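You operate a simulated robot arm through the tools that you are given. There is no shell and no other tool. Be economical: measure what you need, move in short steps, check, and stop when the job is done.

Carry out the task below with a simulated robot arm. There is one attempt and no reset: what you move stays moved.

Task
Mount the core from the cream table on its upright shaft and clamp it with air.
Fine: the teal collar goes on top of the core; set the dial to about 6 bar, then turn the air on and wait till the shaft's yellow lugs come out; leave the hoses.
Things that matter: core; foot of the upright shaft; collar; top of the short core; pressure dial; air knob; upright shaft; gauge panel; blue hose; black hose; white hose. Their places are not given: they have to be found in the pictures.

Only the result counts: the job must be done as asked and must still hold three seconds after the hand-in. Knocking over, shifting, dropping, spilling or breaking anything else fails it.

Robot
A 6-joint arm with a two-finger parallel gripper, fixed in place. Base frame: the origin is at the foot of the arm, x ahead of it, y to its left, z up; the work surface is at about z = 80. Units: cm, rad, N and s.
With the tool pointing down near the work surface it reaches from about 26 to 68 cm from the base axis. Its first joint turns from -1.152 to 1.152 rad. Payload 2.9 kg.
The tool frame sits at the grasp point between the pads (the TCP): z along the fingers, y along the line on which they close. The tips reach 3 cm beyond it. Largest opening 11 cm; finger width 2, thickness 1; the body of the gripper, 4.8 by 11.2 cm, starts 5.5 cm behind the TCP.
Orientation is that of the tool frame in the base frame, as [roll, pitch, yaw] about the fixed x, y, z axes, in that order (R = Rz(yaw) Ry(pitch) Rx(roll)). With the fingers straight down and closing along the base's y, the tool's x points along the base's -x, its y along +y and its z along -z.

Tools
- The arm moves only by the tool drive_tool. Its arguments are lists of equal length, an entry for each row: "slide": the shift along the base's x, y, z in cm, a list of three; "rotation": the turn, a rotation vector about the base's x, y, z in rad, a list of three; "jaw": the closure, from 0 (fully open) to 1 (shut). In form: {"slide": [[dx, dy, dz], ...], "rotation": [[wx, wy, wz], ...], "jaw": [jaw, ...]}. A call has 1 to 10 rows; each row is the pose to reach, as a shift and turn from the pose commanded when the call began. Rows are played at 5 a second. More than 5 cm and 0.15 rad between two rows, or a gripper value outside its range, and nothing of the call is played. A pose out of reach is approached as far as the arm can. The call stops where the force on the tool passes 40 N (or 10 N more than at its start, if that is more) or the arm is blocked; 0.2 s more then pass. The fingers move at their own pace (about 10.8 cm/s each) and stop on an object; they squeeze with about 26 N. The grip force told is the motor's: it shows also when the fingers shut on nothing. Time passes only in rows, and 0.2 s behind the last, so rows that repeat a pose let the fingers close. It gives the time, the measured TCP pose, the force on the tool (base axes), the opening and the grip force at its end, in the units of the frame above (readings bear some noise).
- Cameras (640 x 400 px; columns grow to the right, rows downward): "scene" is fixed at [8.42, 43.49, 139.45]; the picture's right is [-0.72, -0.69, 0.00], its down [-0.33, 0.35, -0.88] and it looks along [0.61, -0.63, -0.48] (base axes); focal length 301 px, centre (320, 200). "wrist" rides on the gripper at [-3.6, 0, -5.7] in the tool frame; the picture's right is [0.00, -1.00, 0.00], its down [0.97, 0.00, -0.24] and it looks along [0.24, 0.00, 0.97] (tool axes); focal length 218 px, centre (320, 200).
- get_image(camera): a new picture of that camera. The clock stands still meanwhile.
- probe_pixels(camera, pixels): there is no depth. For up to 12 entries [column, row, z] of the newest picture of that camera ("zoom" is the newest enlarged one), the place [x, y] in the base frame at which the ray of that pixel passes the height z, good to about 0.2 cm. The clock stands still meanwhile.
- inspect(camera, box): a new picture of the part [left, top, right, bottom] of that camera's present view, enlarged. The clock stands still meanwhile.
- hand_in(): hands the job in; it is judged then, once.

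Go step by step. Measure first, check grasps and placings, and put right what went wrong. The budget is 80 turns and 46 pictures, counting those below and the enlarged ones. Unless the task says otherwise, let go and move clear before handing in, and close with one line.

The tools are called after "Call:" by a JSON object that holds its "api" and its "payload". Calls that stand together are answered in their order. drive_tool: Moves the arm, as the interface text tells. Its arguments: {"type":"object","properties":{"slide":{"type":"array"},"rotation":{"type":"array"},"jaw":{"type":"array"}},"required":["slide","rotation","jaw"]} The other tools are called the same way: get_image (camera) takes a picture; probe_pixels (camera, pixels) gives the place at which the rays of pixels pass given heights; inspect (camera, box) takes an enlarged picture of a part of a camera's view; hand_in () hands the job in.

At the start:

```text
time_s: 0.0
eef_pos: [45.89, 1.42, 121.75]
orientation: [3.142, 0.001, 3.141]
contact_force: [1.6, -0.7, -0.2]
opening: 11.03
grip_force: 0.0
```

scene: 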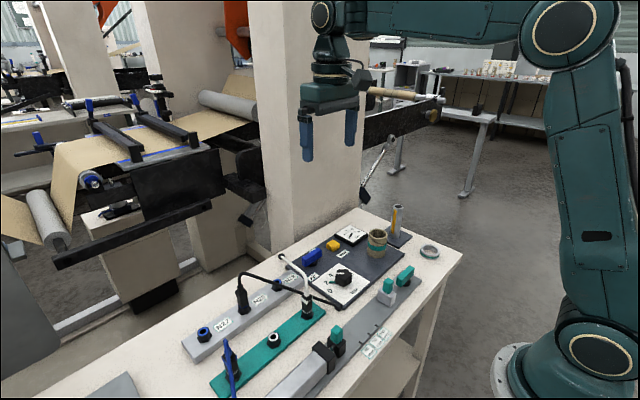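
wrist: 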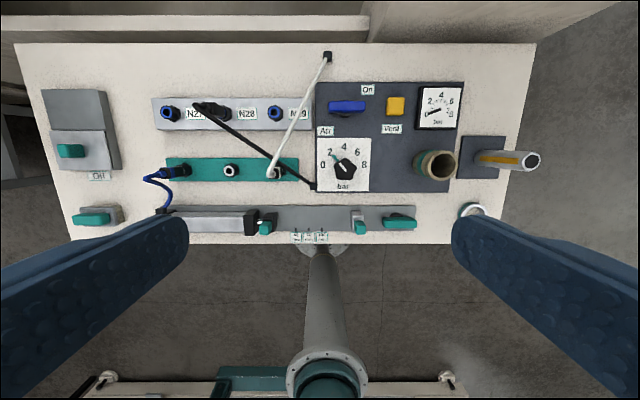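

The wrist view shows the panel with the dial (~345,165), blue air knob (~347,106), yellow vent (~396,106), gauge (~440,106), core (~437,165), shaft (~530,160) and collar (~472,210). I'll enlarge these.

Call:
{"api": "inspect", "payload": {"camera": "wrist", "box": [300, 70, 560, 232]}}

Call:
{"api": "inspect", "payload": {"camera": "scene", "box": [270, 190, 470, 315]}}

```text
2.46 times, centred on (430, 151) of wrist
```

zoom: 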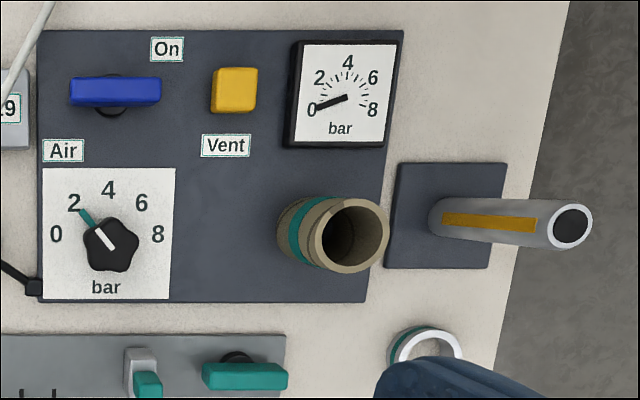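

```text
3.20 times, centred on (370, 252) of scene
```

zoom: 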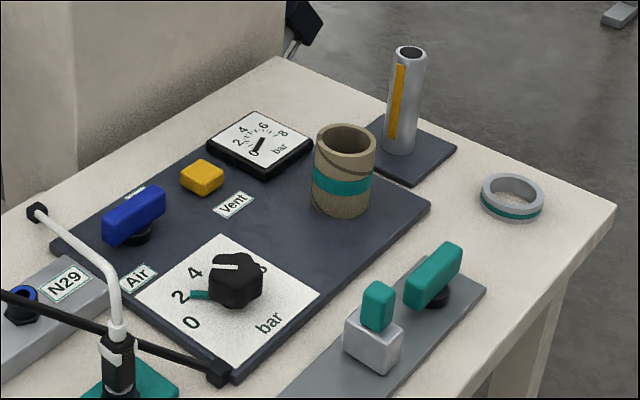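

I can identify everything; the dial points at 2. Now I'll triangulate the key points using both cameras at several heights.

Call:
{"api": "probe_pixels", "payload": {"camera": "wrist", "pixels": [[532.5, 161.5, 88], [532.5, 161.5, 92], [532.5, 161.5, 96], [479, 158, 81], [441, 165, 86], [441, 165, 90], [425, 164, 81], [474, 211, 81], [474, 211, 83], [345, 169, 84], [345, 166, 81], [347, 107, 84]]}}

Call:
{"api": "probe_pixels", "payload": {"camera": "scene", "pixels": [[398.4, 206.3, 88], [398.4, 206.3, 92], [398.4, 206.3, 96], [394.7, 236.9, 81], [377.8, 233.1, 86], [377.8, 233.1, 90], [376, 252, 81], [430, 252, 80], [430, 249, 82], [343.7, 274, 84], [312, 257, 84], [394.7, 236.9, 80]]}}

```text
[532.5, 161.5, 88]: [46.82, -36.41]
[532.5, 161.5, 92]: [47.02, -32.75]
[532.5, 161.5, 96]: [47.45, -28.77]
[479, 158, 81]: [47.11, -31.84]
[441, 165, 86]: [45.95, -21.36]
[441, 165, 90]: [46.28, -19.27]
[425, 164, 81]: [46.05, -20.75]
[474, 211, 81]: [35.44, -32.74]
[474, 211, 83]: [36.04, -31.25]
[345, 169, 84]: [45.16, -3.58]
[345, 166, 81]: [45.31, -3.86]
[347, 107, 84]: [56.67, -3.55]
```

```text
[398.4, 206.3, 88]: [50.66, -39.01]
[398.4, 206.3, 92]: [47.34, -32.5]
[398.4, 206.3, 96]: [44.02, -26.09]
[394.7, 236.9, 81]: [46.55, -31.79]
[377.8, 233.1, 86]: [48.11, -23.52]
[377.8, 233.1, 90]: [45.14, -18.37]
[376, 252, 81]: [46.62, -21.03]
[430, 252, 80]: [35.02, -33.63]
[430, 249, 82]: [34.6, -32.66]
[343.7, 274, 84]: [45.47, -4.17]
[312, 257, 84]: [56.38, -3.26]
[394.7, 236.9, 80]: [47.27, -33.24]
```

Shaft ≈ (47.1,-32.4), top z≈92.2; core ≈ (46.1,-20.6), top ≈88.5; collar ≈ (35.3,-32.8); dial ≈ (45.3,-3.9); air knob ≈ (56.5,-3.4). Moving above the core for a closer look.

Call:
{"api": "drive_tool", "payload": {"slide": [[0, -4, -2], [0.2, -8, -4], [0.2, -12, -7], [0.2, -16, -11], [0.2, -20, -15], [0.2, -22, -19], [0.2, -22, -19]], "rotation": [[0, 0, 0], [0, 0, 0], [0, 0, 0], [0, 0, 0], [0, 0, 0], [0, 0, 0], [0, 0, 0]], "jaw": [0, 0, 0, 0, 0, 0, 0]}}

Call:
{"api": "get_image", "payload": {"camera": "wrist"}}

```text
refused: row 4 steps farther than a row can; nothing moved
```

```text
41 pictures are left
```

wrist: 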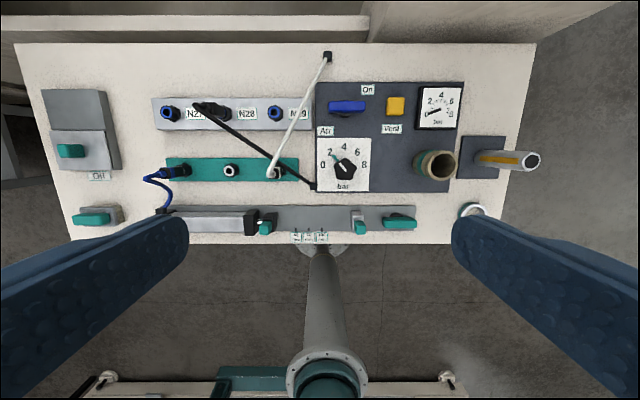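

The call was refused because a row's step was over 5 cm; I'll use smaller steps.

Call:
{"api": "drive_tool", "payload": {"slide": [[0, -3.5, -2], [0.2, -7, -4], [0.2, -10.5, -6.5], [0.2, -14, -9], [0.2, -17, -12], [0.2, -20, -15], [0.2, -22, -18], [0.2, -22, -18]], "rotation": [[0, 0, 0], [0, 0, 0], [0, 0, 0], [0, 0, 0], [0, 0, 0], [0, 0, 0], [0, 0, 0], [0, 0, 0]], "jaw": [0, 0, 0, 0, 0, 0, 0, 0]}}

Call:
{"api": "get_image", "payload": {"camera": "wrist"}}

```text
time_s: 1.8
eef_pos: [46.02, -20.77, 103.79]
orientation: [-3.142, -0.002, 3.141]
contact_force: [-0.6, 0.1, -1.0]
opening: 11.02
grip_force: 0.0
```

```text
40 pictures are left
```

wrist: 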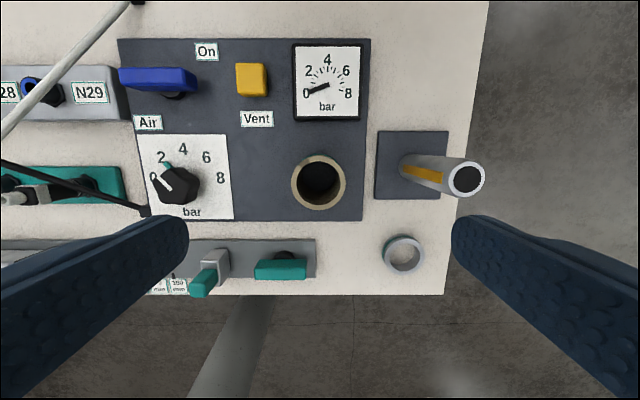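

Core top ring is at (319,183), shaft top at (467,180), collar at (403,253). Refining their positions.

Call:
{"api": "probe_pixels", "payload": {"camera": "wrist", "pixels": [[319, 183, 88], [319, 183, 89], [292, 183, 88.5], [346, 183, 88.5], [467, 180, 91.5], [467, 180, 92.2], [467, 180, 93], [403, 254, 81.5], [382, 254, 81.5], [424, 254, 81.5], [403, 254, 80], [405, 165, 81]]}}

Call:
{"api": "inspect", "payload": {"camera": "wrist", "box": [280, 110, 500, 280]}}

```text
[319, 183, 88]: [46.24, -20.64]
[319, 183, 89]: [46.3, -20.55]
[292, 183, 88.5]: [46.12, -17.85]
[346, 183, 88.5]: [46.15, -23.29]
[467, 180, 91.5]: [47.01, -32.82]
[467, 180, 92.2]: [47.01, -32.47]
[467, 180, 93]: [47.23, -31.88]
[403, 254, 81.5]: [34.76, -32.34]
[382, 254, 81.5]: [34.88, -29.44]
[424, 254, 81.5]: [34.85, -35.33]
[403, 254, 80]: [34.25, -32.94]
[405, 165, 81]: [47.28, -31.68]
```

```text
2.35 times, centred on (390, 195) of wrist
```

zoom: 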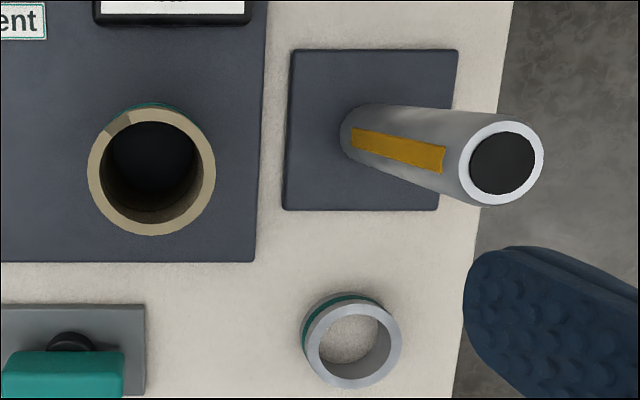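

Core centre (46.25,-20.6), outer 5.4, hole ~4 vs shaft 3. I'll descend with open fingers to TCP z≈87.3 and close.

Call:
{"api": "drive_tool", "payload": {"slide": [[0.2, 0.1, -4], [0.2, 0.1, -8], [0.2, 0.1, -12], [0.2, 0.1, -15], [0.2, 0.1, -16.4], [0.2, 0.1, -16.4], [0.2, 0.1, -16.4], [0.2, 0.1, -16.4], [0.2, 0.1, -16.4]], "rotation": [[0, 0, 0], [0, 0, 0], [0, 0, 0], [0, 0, 0], [0, 0, 0], [0, 0, 0], [0, 0, 0], [0, 0, 0], [0, 0, 0]], "jaw": [0, 0, 0, 0, 0, 0, 0.6, 0.6, 0.7]}}

Call:
{"api": "get_image", "payload": {"camera": "wrist"}}

Call:
{"api": "get_image", "payload": {"camera": "scene"}}

```text
time_s: 3.8
eef_pos: [46.2, -20.43, 87.4]
orientation: [-3.141, -0.001, 3.14]
contact_force: [-0.5, -0.6, -0.4]
opening: 5.3
grip_force: 25.6
```

```text
38 pictures are left
```

wrist: 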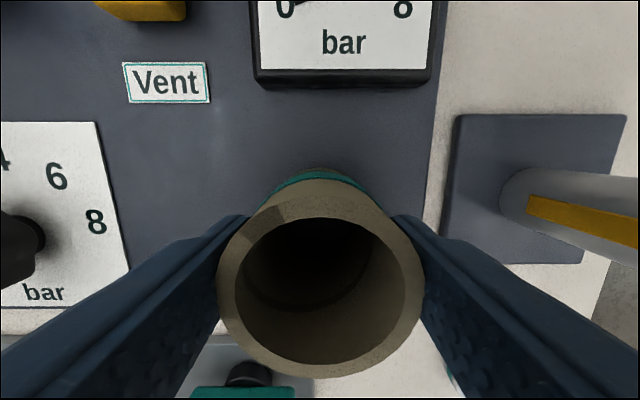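

```text
37 pictures are left
```

scene: 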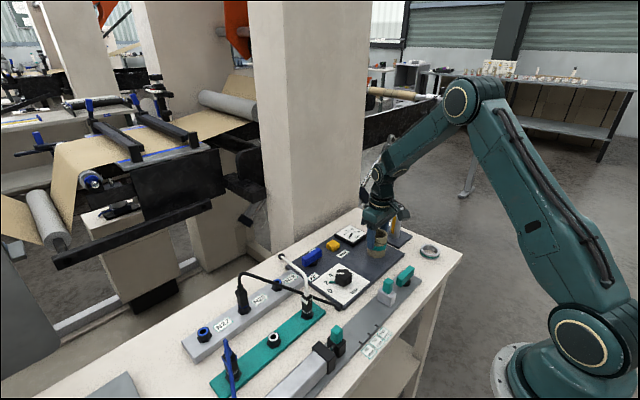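

The core is held (opening 5.3, 25.6 N). Lifting 14 cm and moving over the shaft.

Call:
{"api": "drive_tool", "payload": {"slide": [[0, 0, 3], [0, 0, 7], [0, 0, 11], [0, 0, 14], [0.2, -3, 14], [0.4, -6, 14], [0.6, -9, 14], [0.8, -11.9, 14], [0.8, -11.9, 14]], "rotation": [[0, 0, 0], [0, 0, 0], [0, 0, 0], [0, 0, 0], [0, 0, 0], [0, 0, 0], [0, 0, 0], [0, 0, 0], [0, 0, 0]], "jaw": [0.7, 0.7, 0.7, 0.7, 0.7, 0.7, 0.7, 0.7, 0.7]}}

Call:
{"api": "get_image", "payload": {"camera": "wrist"}}

Call:
{"api": "inspect", "payload": {"camera": "scene", "box": [350, 160, 450, 260]}}

```text
time_s: 5.8
eef_pos: [47.08, -32.39, 101.22]
orientation: [3.139, 0.0, -3.142]
contact_force: [0.0, 0.7, 0.1]
opening: 5.31
grip_force: 25.7
```

```text
36 pictures are left
```

wrist: 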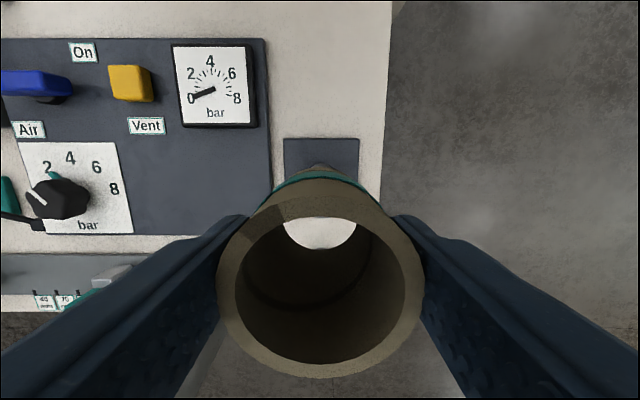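

```text
4.00 times, centred on (400, 210) of scene
```

zoom: 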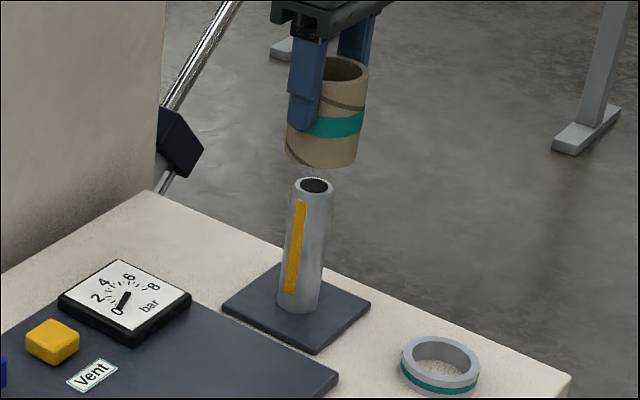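

The core (zoom bottom ≈(322,158)) hangs above the shaft top (314,185). I'll lower to just above the shaft and check the alignment closely.

Call:
{"api": "drive_tool", "payload": {"slide": [[0, 0, -1.7], [0, 0, -1.7]], "rotation": [[0, 0, 0], [0, 0, 0]], "jaw": [0.7, 0.7]}}

Call:
{"api": "inspect", "payload": {"camera": "scene", "box": [370, 180, 430, 240]}}

Call:
{"api": "inspect", "payload": {"camera": "wrist", "box": [220, 130, 420, 280]}}

```text
time_s: 6.4
eef_pos: [47.04, -32.31, 99.62]
orientation: [3.14, 0.0, -3.142]
contact_force: [-0.4, 0.0, -0.5]
opening: 5.31
grip_force: 26.4
```

```text
6.67 times, centred on (400, 210) of scene
```

zoom: 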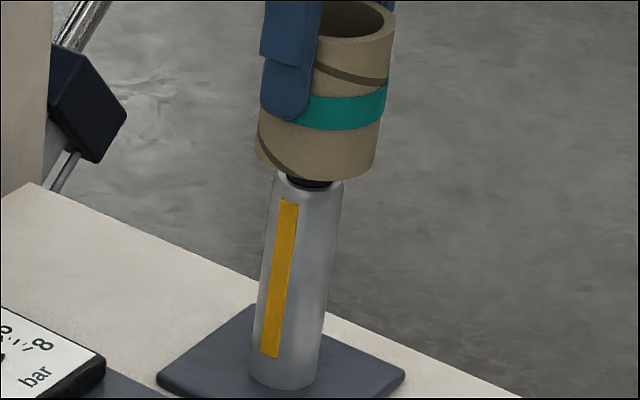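

```text
2.67 times, centred on (320, 205) of wrist
```

zoom: 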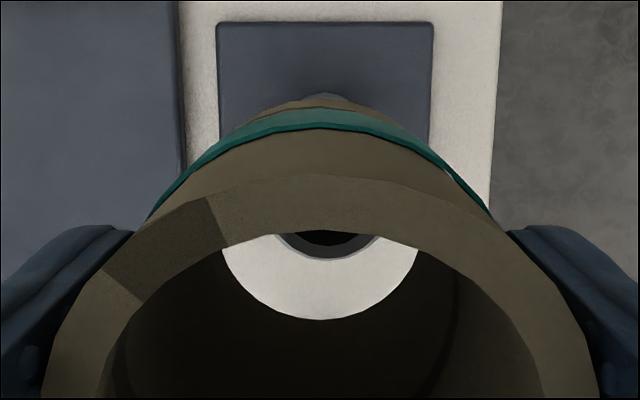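

Shaft rim arc in the wrist zoom is at (328,262) while the core's lower hole edge is at (320,320), so the core seems slightly off toward -x/+y. Quantifying.

Call:
{"api": "probe_pixels", "payload": {"camera": "zoom", "pixels": [[320, 320, 93], [320, 320, 92.6], [328, 262, 92.2], [328, 262, 92], [320, 174, 100.6], [223, 247, 93], [418, 247, 93], [273, 236, 92.2], [388, 236, 92.2]]}}

Call:
{"api": "get_image", "payload": {"camera": "wrist"}}

```text
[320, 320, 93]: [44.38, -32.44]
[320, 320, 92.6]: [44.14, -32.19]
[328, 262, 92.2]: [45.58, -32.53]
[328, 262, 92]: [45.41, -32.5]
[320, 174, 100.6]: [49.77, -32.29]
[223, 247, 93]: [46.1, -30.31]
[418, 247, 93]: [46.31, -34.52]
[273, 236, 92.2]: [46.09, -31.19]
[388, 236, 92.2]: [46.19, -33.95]
```

```text
32 pictures are left
```

wrist: 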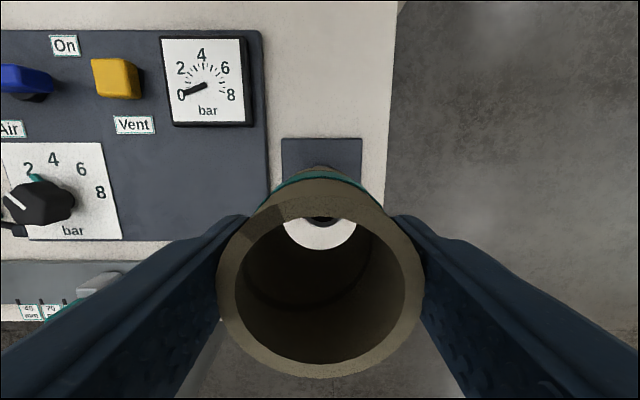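

Core hole centre ≈(46.5,-32.4), shaft ≈(47.1,-32.55). I'll shift +0.55, -0.15 and start lowering, about 2.5 cm.

Call:
{"api": "drive_tool", "payload": {"slide": [[0.55, -0.15, 0], [0.55, -0.15, 0], [0.55, -0.15, -0.8], [0.55, -0.15, -1.6], [0.55, -0.15, -2.4], [0.55, -0.15, -2.4]], "rotation": [[0, 0, 0], [0, 0, 0], [0, 0, 0], [0, 0, 0], [0, 0, 0], [0, 0, 0]], "jaw": [0.7, 0.7, 0.7, 0.7, 0.7, 0.7]}}

Call:
{"api": "inspect", "payload": {"camera": "wrist", "box": [220, 180, 420, 380]}}

Call:
{"api": "inspect", "payload": {"camera": "scene", "box": [370, 180, 430, 240]}}

```text
time_s: 7.8
eef_pos: [47.56, -32.47, 97.16]
orientation: [3.141, 0.001, -3.141]
contact_force: [0.0, 0.5, -0.6]
opening: 5.32
grip_force: 25.8
```

```text
2.00 times, centred on (320, 280) of wrist
```

zoom: 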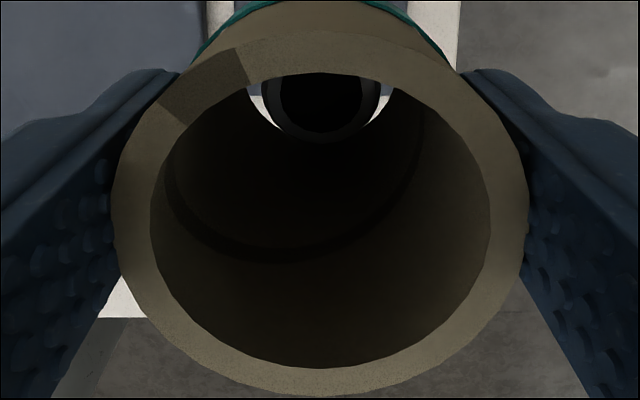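

```text
6.67 times, centred on (400, 210) of scene
```

zoom: 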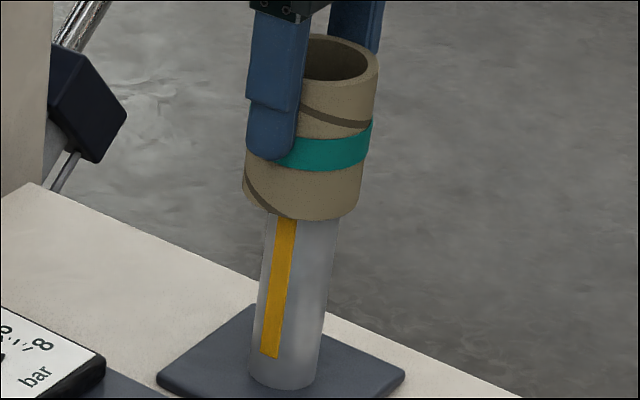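

The shaft has entered the bore, centred (zoom 321 vs 320), with no contact force. Lowering further.

Call:
{"api": "drive_tool", "payload": {"slide": [[0, 0, -1.5], [0, 0, -3], [0, 0, -4.5], [0, 0, -6], [0, 0, -7.5], [0, 0, -8.5], [0, 0, -9.2], [0, 0, -9.2]], "rotation": [[0, 0, 0], [0, 0, 0], [0, 0, 0], [0, 0, 0], [0, 0, 0], [0, 0, 0], [0, 0, 0], [0, 0, 0]], "jaw": [0.7, 0.7, 0.7, 0.7, 0.7, 0.7, 0.7, 0.7]}}

Call:
{"api": "inspect", "payload": {"camera": "scene", "box": [370, 200, 430, 260]}}

Call:
{"api": "get_image", "payload": {"camera": "wrist"}}

```text
time_s: 9.6
eef_pos: [47.7, -32.56, 87.96]
orientation: [3.141, 0.0, 3.141]
contact_force: [0.3, -0.6, -0.3]
opening: 5.29
grip_force: 26.5
```

```text
6.67 times, centred on (400, 230) of scene
```

zoom: 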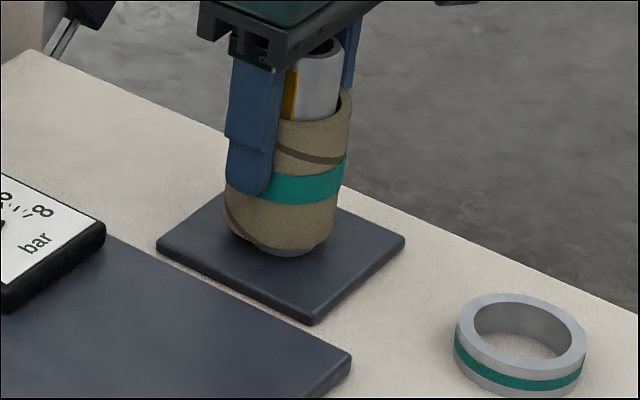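

```text
28 pictures are left
```

wrist: 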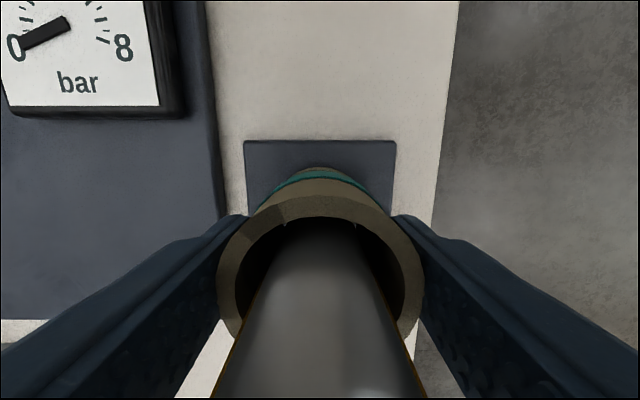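

About 0.6 cm remains. Lowering slowly in small rows.

Call:
{"api": "drive_tool", "payload": {"slide": [[0, 0, -0.2], [0, 0, -0.4], [0, 0, -0.55], [0, 0, -0.65], [0, 0, -0.65]], "rotation": [[0, 0, 0], [0, 0, 0], [0, 0, 0], [0, 0, 0], [0, 0, 0]], "jaw": [0.7, 0.7, 0.7, 0.7, 0.7]}}

Call:
{"api": "inspect", "payload": {"camera": "scene", "box": [370, 200, 430, 260]}}

```text
time_s: 10.8
eef_pos: [47.63, -32.52, 87.41]
orientation: [3.142, 0.0, -3.141]
contact_force: [-0.2, -0.4, -0.7]
opening: 5.29
grip_force: 25.9
```

```text
6.67 times, centred on (400, 230) of scene
```

zoom: 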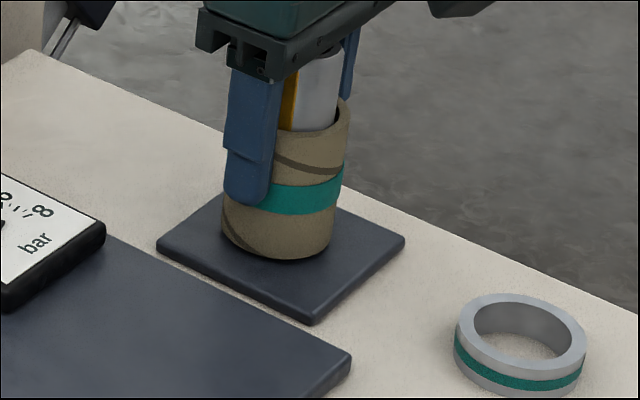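

The core looks seated to within a millimetre. Nudging down 0.15, opening, and rising.

Call:
{"api": "drive_tool", "payload": {"slide": [[0, 0, -0.15], [0, 0, -0.15], [0, 0, -0.15], [0, 0, -0.15], [0, 0, 3], [0, 0, 7], [0, 0, 11], [0, 0, 14], [0, 0, 14]], "rotation": [[0, 0, 0], [0, 0, 0], [0, 0, 0], [0, 0, 0], [0, 0, 0], [0, 0, 0], [0, 0, 0], [0, 0, 0], [0, 0, 0]], "jaw": [0.7, 0.3, 0, 0, 0, 0, 0, 0, 0]}}

Call:
{"api": "get_image", "payload": {"camera": "wrist"}}

Call:
{"api": "inspect", "payload": {"camera": "scene", "box": [370, 200, 430, 260]}}

```text
time_s: 12.8
eef_pos: [47.57, -32.46, 101.54]
orientation: [3.14, 0.0, -3.14]
contact_force: [-0.1, -0.9, -0.5]
opening: 10.99
grip_force: 0.1
```

```text
26 pictures are left
```

wrist: 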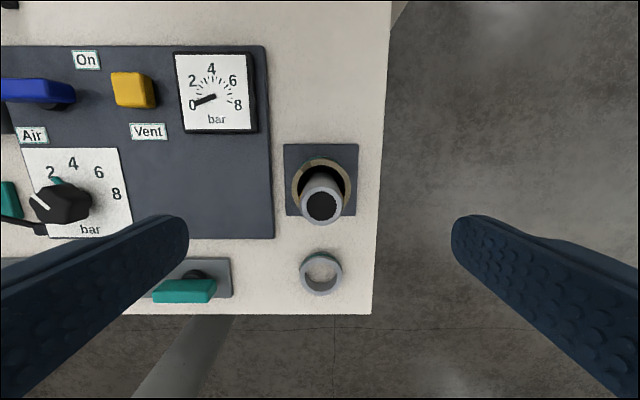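

```text
6.67 times, centred on (400, 230) of scene
```

zoom: 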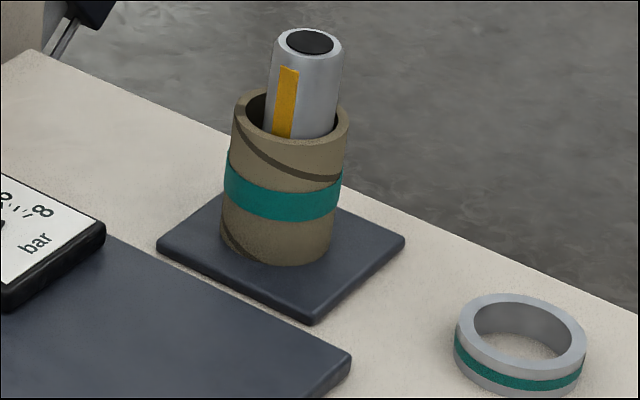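

The core stands on the foot around the shaft. Measuring the shaft top (321,205) and collar (321,273).

Call:
{"api": "probe_pixels", "payload": {"camera": "wrist", "pixels": [[321, 205, 92.2], [302, 205, 92.2], [341, 205, 92.2], [321, 185, 88.4], [321, 275, 82], [300, 275, 82], [343, 275, 82], [321, 275, 81.5], [321, 296, 82], [321, 256, 82]]}}

Call:
{"api": "inspect", "payload": {"camera": "wrist", "box": [270, 130, 370, 310]}}

```text
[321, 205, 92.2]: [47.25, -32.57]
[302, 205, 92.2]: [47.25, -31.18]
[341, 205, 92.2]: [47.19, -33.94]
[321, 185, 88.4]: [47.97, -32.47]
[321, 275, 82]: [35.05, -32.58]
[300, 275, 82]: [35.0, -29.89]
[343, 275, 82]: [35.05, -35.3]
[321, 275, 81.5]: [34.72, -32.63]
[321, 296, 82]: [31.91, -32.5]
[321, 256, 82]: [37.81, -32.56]
```

```text
2.22 times, centred on (320, 220) of wrist
```

zoom: 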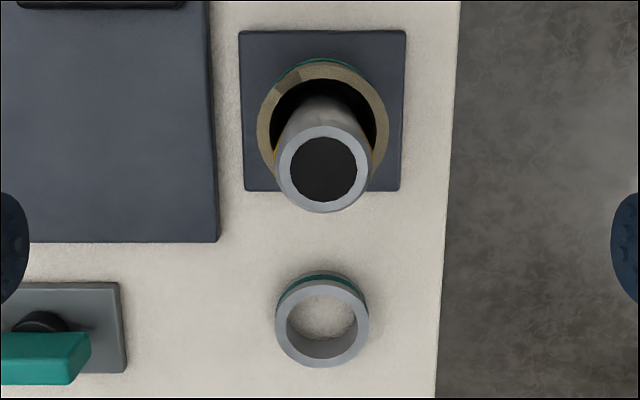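

Collar centre ≈ (35.1,-32.55), top ≈ 82; shaft ≈ (47.2,-32.55). Moving above the collar and partway down.

Call:
{"api": "drive_tool", "payload": {"slide": [[-4, 0, 0], [-8, 0, 0], [-12.4, -0.1, 0], [-12.4, -0.1, -4], [-12.4, -0.1, -8], [-12.4, -0.1, -12], [-12.4, -0.1, -12]], "rotation": [[0, 0, 0], [0, 0, 0], [0, 0, 0], [0, 0, 0], [0, 0, 0], [0, 0, 0], [0, 0, 0]], "jaw": [0, 0, 0, 0, 0, 0, 0]}}

Call:
{"api": "get_image", "payload": {"camera": "wrist"}}

```text
time_s: 14.4
eef_pos: [35.22, -32.64, 89.42]
orientation: [3.141, 0.002, -3.141]
contact_force: [-0.9, -0.1, 0.1]
opening: 11.0
grip_force: 0.0
```

```text
23 pictures are left
```

wrist: 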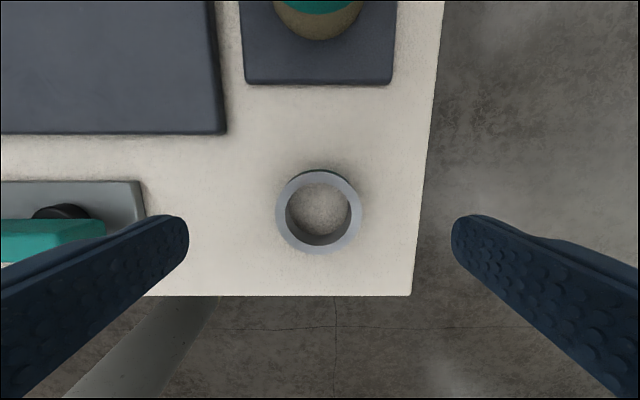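

Collar edges: left 275, right 363, rows 170–254. Checking centre and the green knob's clearance from the left finger.

Call:
{"api": "probe_pixels", "payload": {"camera": "wrist", "pixels": [[275, 212, 82], [363, 212, 82], [319, 170, 82], [319, 254, 82], [107, 230, 84], [147, 210, 81]]}}

```text
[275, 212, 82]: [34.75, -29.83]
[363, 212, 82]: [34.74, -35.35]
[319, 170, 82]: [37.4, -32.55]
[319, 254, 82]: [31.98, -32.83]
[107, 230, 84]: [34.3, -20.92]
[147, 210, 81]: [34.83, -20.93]
```

Collar centre (34.7,-32.6). Correct x by -0.45, descend 6 cm and grip.

Call:
{"api": "drive_tool", "payload": {"slide": [[-0.45, 0, -2], [-0.45, 0, -4], [-0.45, 0, -5.5], [-0.45, 0, -6], [-0.45, 0, -6], [-0.45, 0, -6], [-0.45, 0, -6], [-0.45, 0, -6]], "rotation": [[0, 0, 0], [0, 0, 0], [0, 0, 0], [0, 0, 0], [0, 0, 0], [0, 0, 0], [0, 0, 0], [0, 0, 0]], "jaw": [0, 0, 0, 0, 0, 0.6, 0.7, 0.7]}}

Call:
{"api": "get_image", "payload": {"camera": "wrist"}}

```text
time_s: 16.2
eef_pos: [34.77, -32.66, 83.25]
orientation: [3.141, 0.0, -3.141]
contact_force: [-0.2, -0.3, 0.0]
opening: 5.5
grip_force: 26.3
```

```text
22 pictures are left
```

wrist: 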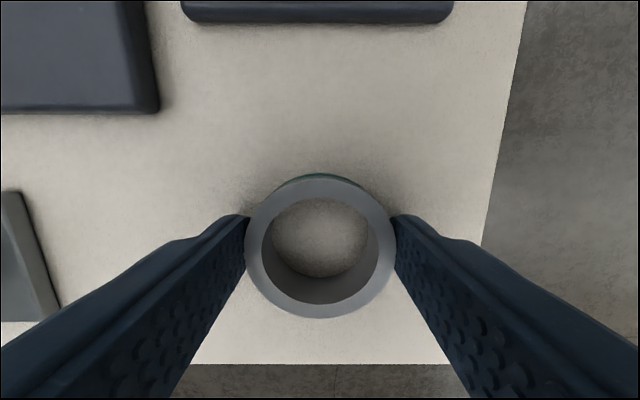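

Collar gripped (5.5 opening). Measuring the collar's centre relative to the TCP.

Call:
{"api": "probe_pixels", "payload": {"camera": "wrist", "pixels": [[320, 174, 82], [320, 318, 82], [320, 190, 82], [320, 305, 82], [246, 246, 82], [395, 246, 82], [320, 174, 81.8], [320, 318, 81.8]]}}

```text
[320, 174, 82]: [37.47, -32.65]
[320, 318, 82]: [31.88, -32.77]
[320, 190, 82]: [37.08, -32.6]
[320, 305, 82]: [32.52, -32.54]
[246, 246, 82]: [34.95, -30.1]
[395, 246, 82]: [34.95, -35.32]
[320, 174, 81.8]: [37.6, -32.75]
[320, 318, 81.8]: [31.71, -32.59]
```

Collar is centred on the TCP. Lifting 15 cm, then moving above the shaft.

Call:
{"api": "drive_tool", "payload": {"slide": [[0, 0, 3], [0, 0, 7], [0, 0, 11], [0, 0, 15], [4, 0, 15], [8, 0, 15], [11, 0.1, 15], [12.4, 0.1, 15], [12.4, 0.1, 15]], "rotation": [[0, 0, 0], [0, 0, 0], [0, 0, 0], [0, 0, 0], [0, 0, 0], [0, 0, 0], [0, 0, 0], [0, 0, 0], [0, 0, 0]], "jaw": [0.7, 0.7, 0.7, 0.7, 0.7, 0.7, 0.7, 0.7, 0.7]}}

Call:
{"api": "inspect", "payload": {"camera": "wrist", "box": [220, 130, 420, 340]}}

Call:
{"api": "inspect", "payload": {"camera": "scene", "box": [370, 180, 430, 240]}}

```text
time_s: 18.2
eef_pos: [47.0, -32.55, 98.27]
orientation: [-3.14, 0.001, -3.141]
contact_force: [-0.4, -0.1, -0.2]
opening: 5.48
grip_force: 26.2
```

```text
1.90 times, centred on (320, 235) of wrist
```

zoom: 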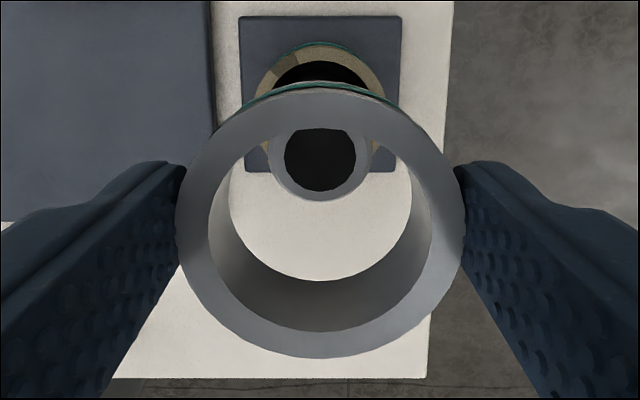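

```text
6.67 times, centred on (400, 210) of scene
```

zoom: 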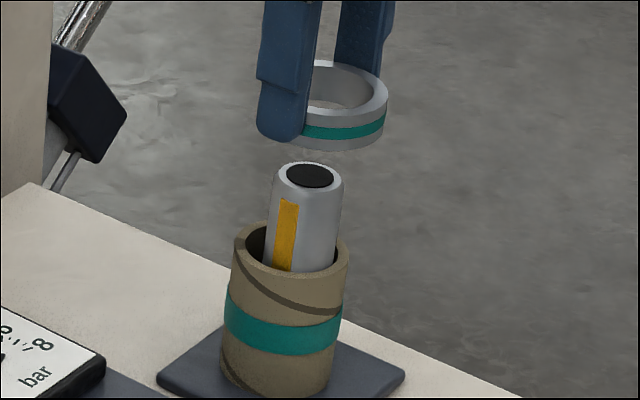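

Shaft (320,161) sits centred in the collar hole. Lowering in steps.

Call:
{"api": "drive_tool", "payload": {"slide": [[0, 0, -1], [0, 0, -2], [0, 0, -3], [0, 0, -4], [0, 0, -5], [0, 0, -5.6], [0, 0, -5.9], [0, 0, -5.9]], "rotation": [[0, 0, 0], [0, 0, 0], [0, 0, 0], [0, 0, 0], [0, 0, 0], [0, 0, 0], [0, 0, 0], [0, 0, 0]], "jaw": [0.7, 0.7, 0.7, 0.7, 0.7, 0.7, 0.7, 0.7]}}

Call:
{"api": "inspect", "payload": {"camera": "scene", "box": [370, 190, 430, 250]}}

```text
time_s: 20.0
eef_pos: [47.09, -32.58, 92.41]
orientation: [-3.141, -0.001, 3.141]
contact_force: [0.3, 0.0, 0.4]
opening: 5.48
grip_force: 26.2
```

```text
6.67 times, centred on (400, 220) of scene
```

zoom: 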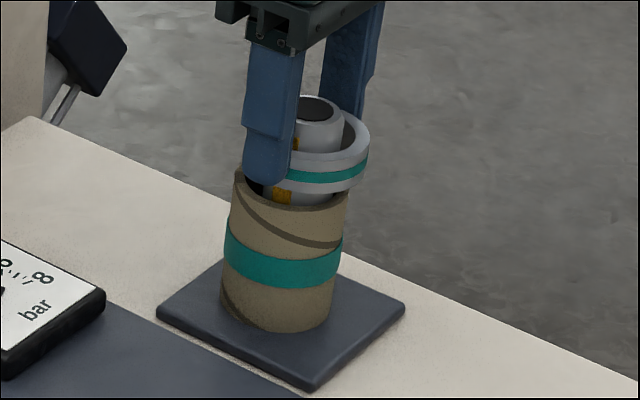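

About 0.8 cm of gap remains; the core seems slightly eccentric. A wrist look before seating.

Call:
{"api": "inspect", "payload": {"camera": "wrist", "box": [220, 100, 420, 340]}}

```text
1.67 times, centred on (320, 220) of wrist
```

zoom: 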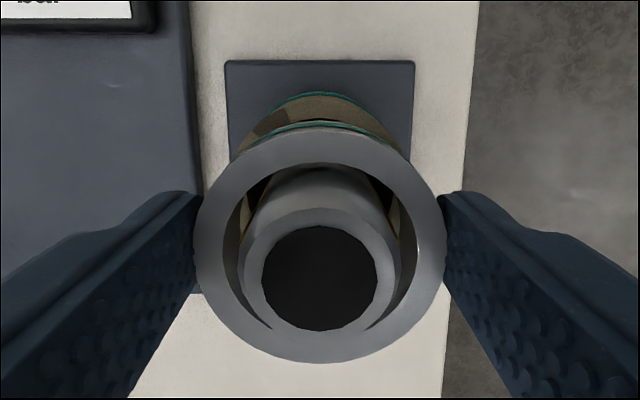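

The shaft passes through the collar freely. Lowering the last bit slowly.

Call:
{"api": "drive_tool", "payload": {"slide": [[0.15, 0, -0.2], [0.15, 0, -0.4], [0.15, 0, -0.6], [0.15, 0, -0.7], [0.15, 0, -0.8], [0.15, 0, -0.8]], "rotation": [[0, 0, 0], [0, 0, 0], [0, 0, 0], [0, 0, 0], [0, 0, 0], [0, 0, 0]], "jaw": [0.7, 0.7, 0.7, 0.7, 0.7, 0.7]}}

Call:
{"api": "inspect", "payload": {"camera": "scene", "box": [370, 190, 430, 250]}}

```text
time_s: 21.4
eef_pos: [47.26, -32.52, 91.76]
orientation: [3.142, 0.0, 3.141]
contact_force: [-0.2, -0.9, -1.1]
opening: 5.49
grip_force: 25.8
```

```text
6.67 times, centred on (400, 220) of scene
```

zoom: 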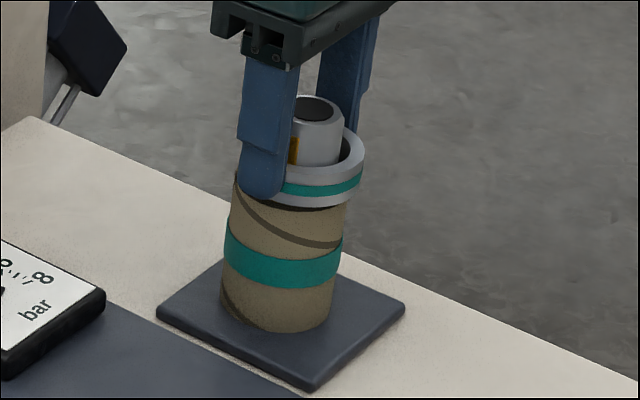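

Nearly on. Lowering another 0.25 with force watch, then releasing and rising.

Call:
{"api": "drive_tool", "payload": {"slide": [[0, 0, -0.15], [0, 0, -0.25], [0, 0, -0.25]], "rotation": [[0, 0, 0], [0, 0, 0], [0, 0, 0]], "jaw": [0.7, 0.7, 0.7]}}

Call:
{"api": "inspect", "payload": {"camera": "scene", "box": [380, 200, 420, 240]}}

```text
time_s: 22.2
eef_pos: [47.25, -32.49, 91.35]
orientation: [-3.14, 0.001, 3.141]
contact_force: [0.1, 0.6, -0.6]
opening: 5.5
grip_force: 26.2
```

```text
10.00 times, centred on (400, 220) of scene
```

zoom: 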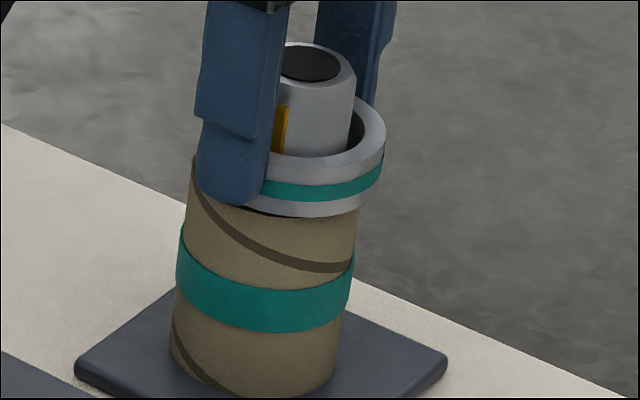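

The collar is within a millimetre of the core. Releasing and rising.

Call:
{"api": "drive_tool", "payload": {"slide": [[0, 0, -0.1], [0, 0, -0.1], [0, 0, -0.1], [0, 0, -0.1], [0, 0, 3], [0, 0, 7], [0, 0, 10], [0, 0, 10]], "rotation": [[0, 0, 0], [0, 0, 0], [0, 0, 0], [0, 0, 0], [0, 0, 0], [0, 0, 0], [0, 0, 0], [0, 0, 0]], "jaw": [0.7, 0.3, 0, 0, 0, 0, 0, 0]}}

Call:
{"api": "inspect", "payload": {"camera": "scene", "box": [380, 200, 420, 240]}}

Call:
{"api": "get_image", "payload": {"camera": "wrist"}}

```text
time_s: 24.0
eef_pos: [47.25, -32.49, 101.41]
orientation: [-3.141, 0.0, 3.142]
contact_force: [0.3, 0.2, 0.5]
opening: 10.97
grip_force: 0.1
```

```text
10.00 times, centred on (400, 220) of scene
```

zoom: 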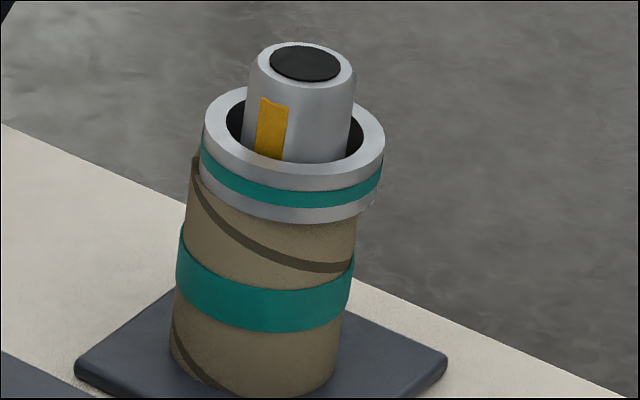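

```text
14 pictures are left
```

wrist: 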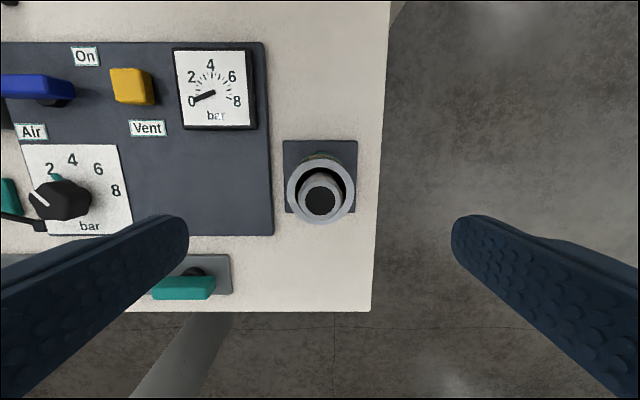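

The collar rests on the core, with the core ≈0.5 cm off in x. I'll square things up by gripping core and collar together along x, so first rotate 90° at height.

Call:
{"api": "drive_tool", "payload": {"slide": [[0, 0, 0], [0, 0, 0], [0, 0, 0], [0, 0, 0], [0, 0, 0], [0, 0, 0], [0, 0, 0], [0, 0, 0], [0, 0, 0], [0, 0, 0]], "rotation": [[0, 0, 0.15], [0, 0, 0.3], [0, 0, 0.45], [0, 0, 0.6], [0, 0, 0.75], [0, 0, 0.9], [0, 0, 1.05], [0, 0, 1.2], [0, 0, 1.35], [0, 0, 1.5]], "jaw": [0, 0, 0, 0, 0, 0, 0, 0, 0, 0]}}

Call:
{"api": "drive_tool", "payload": {"slide": [[-0.05, 0, 0], [-0.05, 0, 0]], "rotation": [[0, 0, 0.07], [0, 0, 0.07]], "jaw": [0, 0]}}

Call:
{"api": "get_image", "payload": {"camera": "wrist"}}

```text
time_s: 26.2
eef_pos: [47.39, -32.52, 101.42]
orientation: [-3.141, 0.0, -1.64]
contact_force: [0.2, -0.7, 0.6]
opening: 11.0
grip_force: 0.0
```

```text
time_s: 26.8
eef_pos: [47.12, -32.54, 101.4]
orientation: [3.141, 0.002, -1.571]
contact_force: [-0.7, 0.3, 0.5]
opening: 11.01
grip_force: 0.1
```

```text
13 pictures are left
```

wrist: 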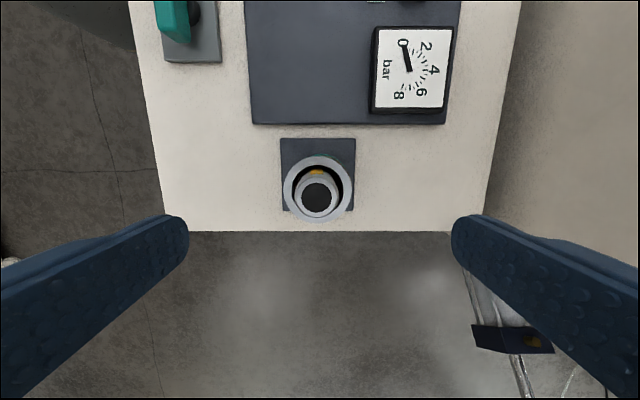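

Shaft and collar centres are at column ≈318; core needs centring on x≈47.05. Descending open, then closing gradually to ~5.4.

Call:
{"api": "drive_tool", "payload": {"slide": [[-0.1, 0, -4], [-0.1, 0, -8], [-0.1, 0, -11], [-0.1, 0, -13.1], [-0.1, 0, -13.1]], "rotation": [[0, 0, 0], [0, 0, 0], [0, 0, 0], [0, 0, 0], [0, 0, 0]], "jaw": [0, 0, 0, 0, 0]}}

Call:
{"api": "drive_tool", "payload": {"slide": [[0, 0, 0], [0, 0, 0], [0, 0, 0], [0, 0, 0], [0, 0, 0], [0, 0, 0], [0, 0, 0], [0, 0, 0], [0, 0, 0], [0, 0, 0]], "rotation": [[0, 0, 0], [0, 0, 0], [0, 0, 0], [0, 0, 0], [0, 0, 0], [0, 0, 0], [0, 0, 0], [0, 0, 0], [0, 0, 0], [0, 0, 0]], "jaw": [0.2, 0.3, 0.36, 0.39, 0.42, 0.44, 0.46, 0.48, 0.5, 0.5]}}

Call:
{"api": "inspect", "payload": {"camera": "scene", "box": [370, 195, 430, 255]}}

```text
time_s: 28.0
eef_pos: [47.04, -32.6, 88.37]
orientation: [3.141, 0.001, -1.57]
contact_force: [0.1, 0.9, 0.1]
opening: 11.01
grip_force: 0.0
```

```text
time_s: 30.2
eef_pos: [46.96, -32.5, 88.33]
orientation: [-3.141, 0.0, -1.569]
contact_force: [0.1, 0.4, 0.6]
opening: 5.53
grip_force: 0.5
```

```text
6.67 times, centred on (400, 225) of scene
```

zoom: 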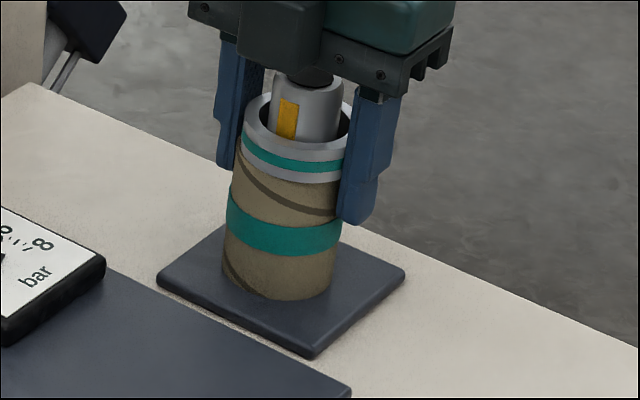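

Core and collar are now aligned on the shaft. Opening gradually and rising.

Call:
{"api": "drive_tool", "payload": {"slide": [[0, 0, 0], [0, 0, 0], [0, 0, 0], [0, 0, 3], [0, 0, 7], [0, 0, 11], [0, 0, 13], [0, 0, 13]], "rotation": [[0, 0, 0], [0, 0, 0], [0, 0, 0], [0, 0, 0], [0, 0, 0], [0, 0, 0], [0, 0, 0], [0, 0, 0]], "jaw": [0.42, 0.2, 0, 0, 0, 0, 0, 0]}}

Call:
{"api": "drive_tool", "payload": {"slide": [[0, 4, 0], [-0.4, 8, 0], [-0.8, 12, 0], [-1.2, 16, 0], [-1.6, 20, 0], [-1.7, 24, 0], [-1.7, 27, -2], [-1.7, 28.6, -6], [-1.7, 28.6, -6]], "rotation": [[0, 0, 0], [0, 0, 0], [0, 0, 0], [0, 0, 0], [0, 0, 0], [0, 0, 0], [0, 0, 0], [0, 0, 0], [0, 0, 0]], "jaw": [0, 0, 0, 0, 0, 0.3, 0.4, 0.5, 0.5]}}

Call:
{"api": "get_image", "payload": {"camera": "wrist"}}

```text
time_s: 32.0
eef_pos: [47.23, -32.53, 101.26]
orientation: [-3.142, 0.0, -1.571]
contact_force: [0.1, 0.8, 0.2]
opening: 11.01
grip_force: 0.1
```

```text
time_s: 34.0
eef_pos: [45.38, -3.86, 95.3]
orientation: [-3.14, 0.001, -1.572]
contact_force: [0.0, 1.0, -0.9]
opening: 5.51
grip_force: 0.1
```

```text
11 pictures are left
```

wrist: 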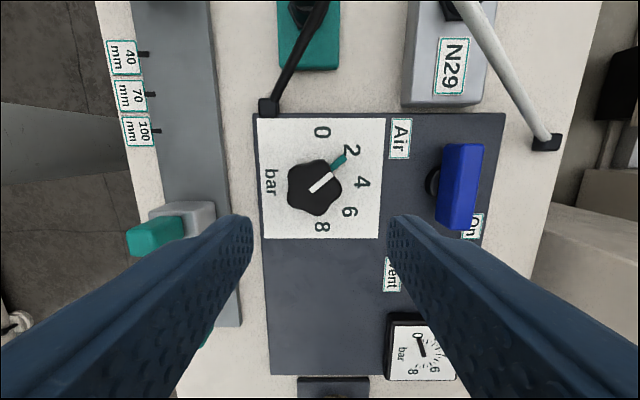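

Knob spans cols 288–342, rows 158–214, pointer at 2 (345,157). Probing the knob's centre.

Call:
{"api": "probe_pixels", "payload": {"camera": "wrist", "pixels": [[315, 187, 84], [288, 187, 84], [342, 187, 84], [315, 158, 84], [315, 215, 84], [322, 180, 81], [258, 118, 81], [382, 118, 81], [258, 239, 81], [382, 239, 81], [315, 187, 83], [345, 157, 81]]}}

Call:
{"api": "inspect", "payload": {"camera": "scene", "box": [310, 245, 380, 315]}}

```text
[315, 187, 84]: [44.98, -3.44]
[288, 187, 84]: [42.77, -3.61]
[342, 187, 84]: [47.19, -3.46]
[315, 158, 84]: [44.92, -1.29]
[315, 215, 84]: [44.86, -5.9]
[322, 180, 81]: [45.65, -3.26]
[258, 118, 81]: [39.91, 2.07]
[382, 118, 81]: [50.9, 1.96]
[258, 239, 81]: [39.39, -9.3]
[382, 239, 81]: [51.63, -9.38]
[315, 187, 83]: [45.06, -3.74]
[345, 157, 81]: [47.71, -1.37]
```

```text
5.71 times, centred on (345, 280) of scene
```

zoom: 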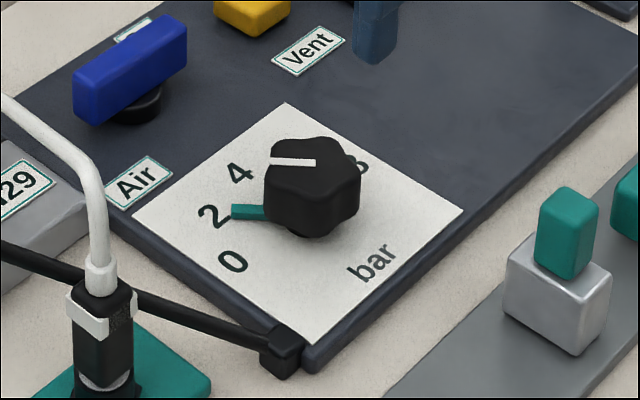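

Knob centre ≈ (45.05,-3.7), diameter ≈4.3, top ≈84; pointer at 42° lies clear of the fingers. Descending to z≈84.9 with 6.5 cm opening and gripping.

Call:
{"api": "drive_tool", "payload": {"slide": [[-0.3, 0.2, -3], [-0.3, 0.2, -6], [-0.3, 0.2, -9], [-0.3, 0.2, -10.4], [-0.3, 0.2, -10.4]], "rotation": [[0, 0, 0], [0, 0, 0], [0, 0, 0], [0, 0, 0], [0, 0, 0]], "jaw": [0.4, 0.4, 0.4, 0.4, 0.4]}}

Call:
{"api": "get_image", "payload": {"camera": "wrist"}}

```text
time_s: 35.2
eef_pos: [45.17, -3.76, 84.79]
orientation: [-3.141, 0.0, -1.569]
contact_force: [0.8, -0.2, -0.5]
opening: 6.56
grip_force: 0.0
```

```text
9 pictures are left
```

wrist: 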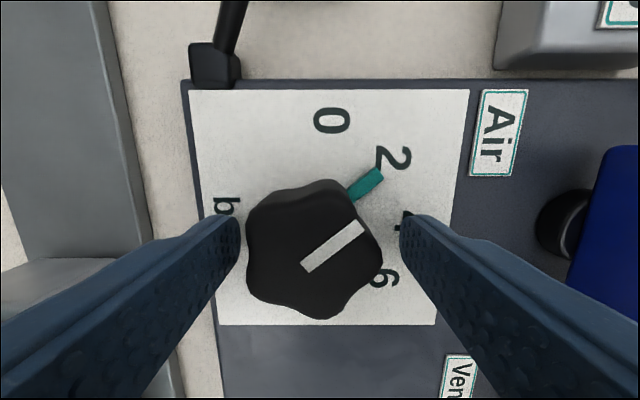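

Fingers straddle the knob (centre (313,250) vs midline 320). Shift -0.15 and close.

Call:
{"api": "drive_tool", "payload": {"slide": [[-0.15, 0, 0], [-0.15, 0, 0], [-0.15, 0, 0], [-0.15, 0, 0]], "rotation": [[0, 0, 0], [0, 0, 0], [0, 0, 0], [0, 0, 0]], "jaw": [0.4, 0.55, 0.75, 0.8]}}

Call:
{"api": "drive_tool", "payload": {"slide": [[0, 0, 0], [0, 0, 0], [0, 0, 0], [0, 0, 0], [0, 0, 0], [0, 0, 0]], "rotation": [[0, 0, -0.13], [0, 0, -0.26], [0, 0, -0.39], [0, 0, -0.52], [0, 0, -0.65], [0, 0, -0.75]], "jaw": [0.8, 0.8, 0.8, 0.8, 0.8, 0.8]}}

Call:
{"api": "get_image", "payload": {"camera": "wrist"}}

```text
time_s: 36.2
eef_pos: [44.82, -3.76, 84.92]
orientation: [3.138, -0.001, -1.573]
contact_force: [-10.1, 0.5, 3.9]
opening: 4.13
grip_force: 44.7
```

```text
time_s: 37.6
eef_pos: [44.68, -3.67, 84.93]
orientation: [3.135, -0.003, -2.324]
contact_force: [-23.6, 1.4, 13.0]
opening: 4.13
grip_force: 44.9
```

```text
8 pictures are left
```

wrist: 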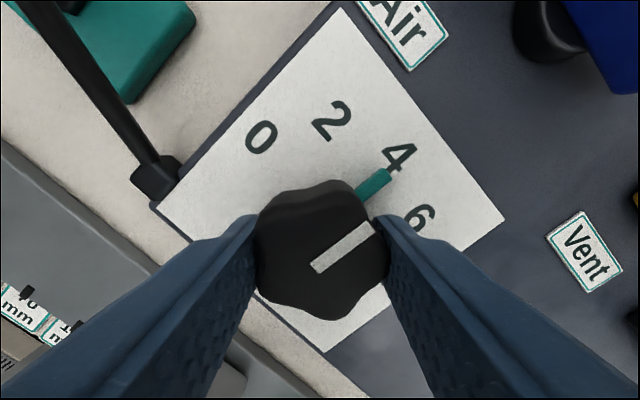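

Pointer has moved to 4, no slip, but a side force of -24 N in x shows the tool is a bit too far +x. Easing -0.3 and checking the force.

Call:
{"api": "drive_tool", "payload": {"slide": [[-0.15, 0, 0], [-0.3, 0, 0], [-0.3, 0, 0]], "rotation": [[0, 0, 0], [0, 0, 0], [0, 0, 0]], "jaw": [0.8, 0.8, 0.8]}}

```text
time_s: 38.4
eef_pos: [44.74, -3.83, 84.95]
orientation: [3.141, -0.001, -2.322]
contact_force: [-7.5, 6.8, -3.1]
opening: 4.09
grip_force: 44.8
```

Force has dropped to about 10 N. Turning the remaining 0.77 rad.

Call:
{"api": "drive_tool", "payload": {"slide": [[0, 0, 0], [0, 0, 0], [0, 0, 0], [0, 0, 0], [0, 0, 0], [0, 0, 0], [0, 0, 0]], "rotation": [[0, 0, -0.13], [0, 0, -0.26], [0, 0, -0.39], [0, 0, -0.52], [0, 0, -0.65], [0, 0, -0.77], [0, 0, -0.77]], "jaw": [0.8, 0.8, 0.8, 0.8, 0.8, 0.8, 0.8]}}

Call:
{"api": "get_image", "payload": {"camera": "wrist"}}

```text
time_s: 40.0
eef_pos: [44.61, -3.44, 84.94]
orientation: [3.138, 0.001, -3.091]
contact_force: [-11.0, 20.6, 0.2]
opening: 4.17
grip_force: 44.5
```

```text
7 pictures are left
```

wrist: 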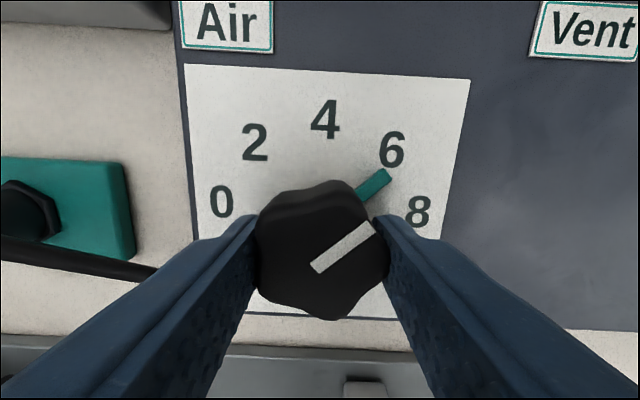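

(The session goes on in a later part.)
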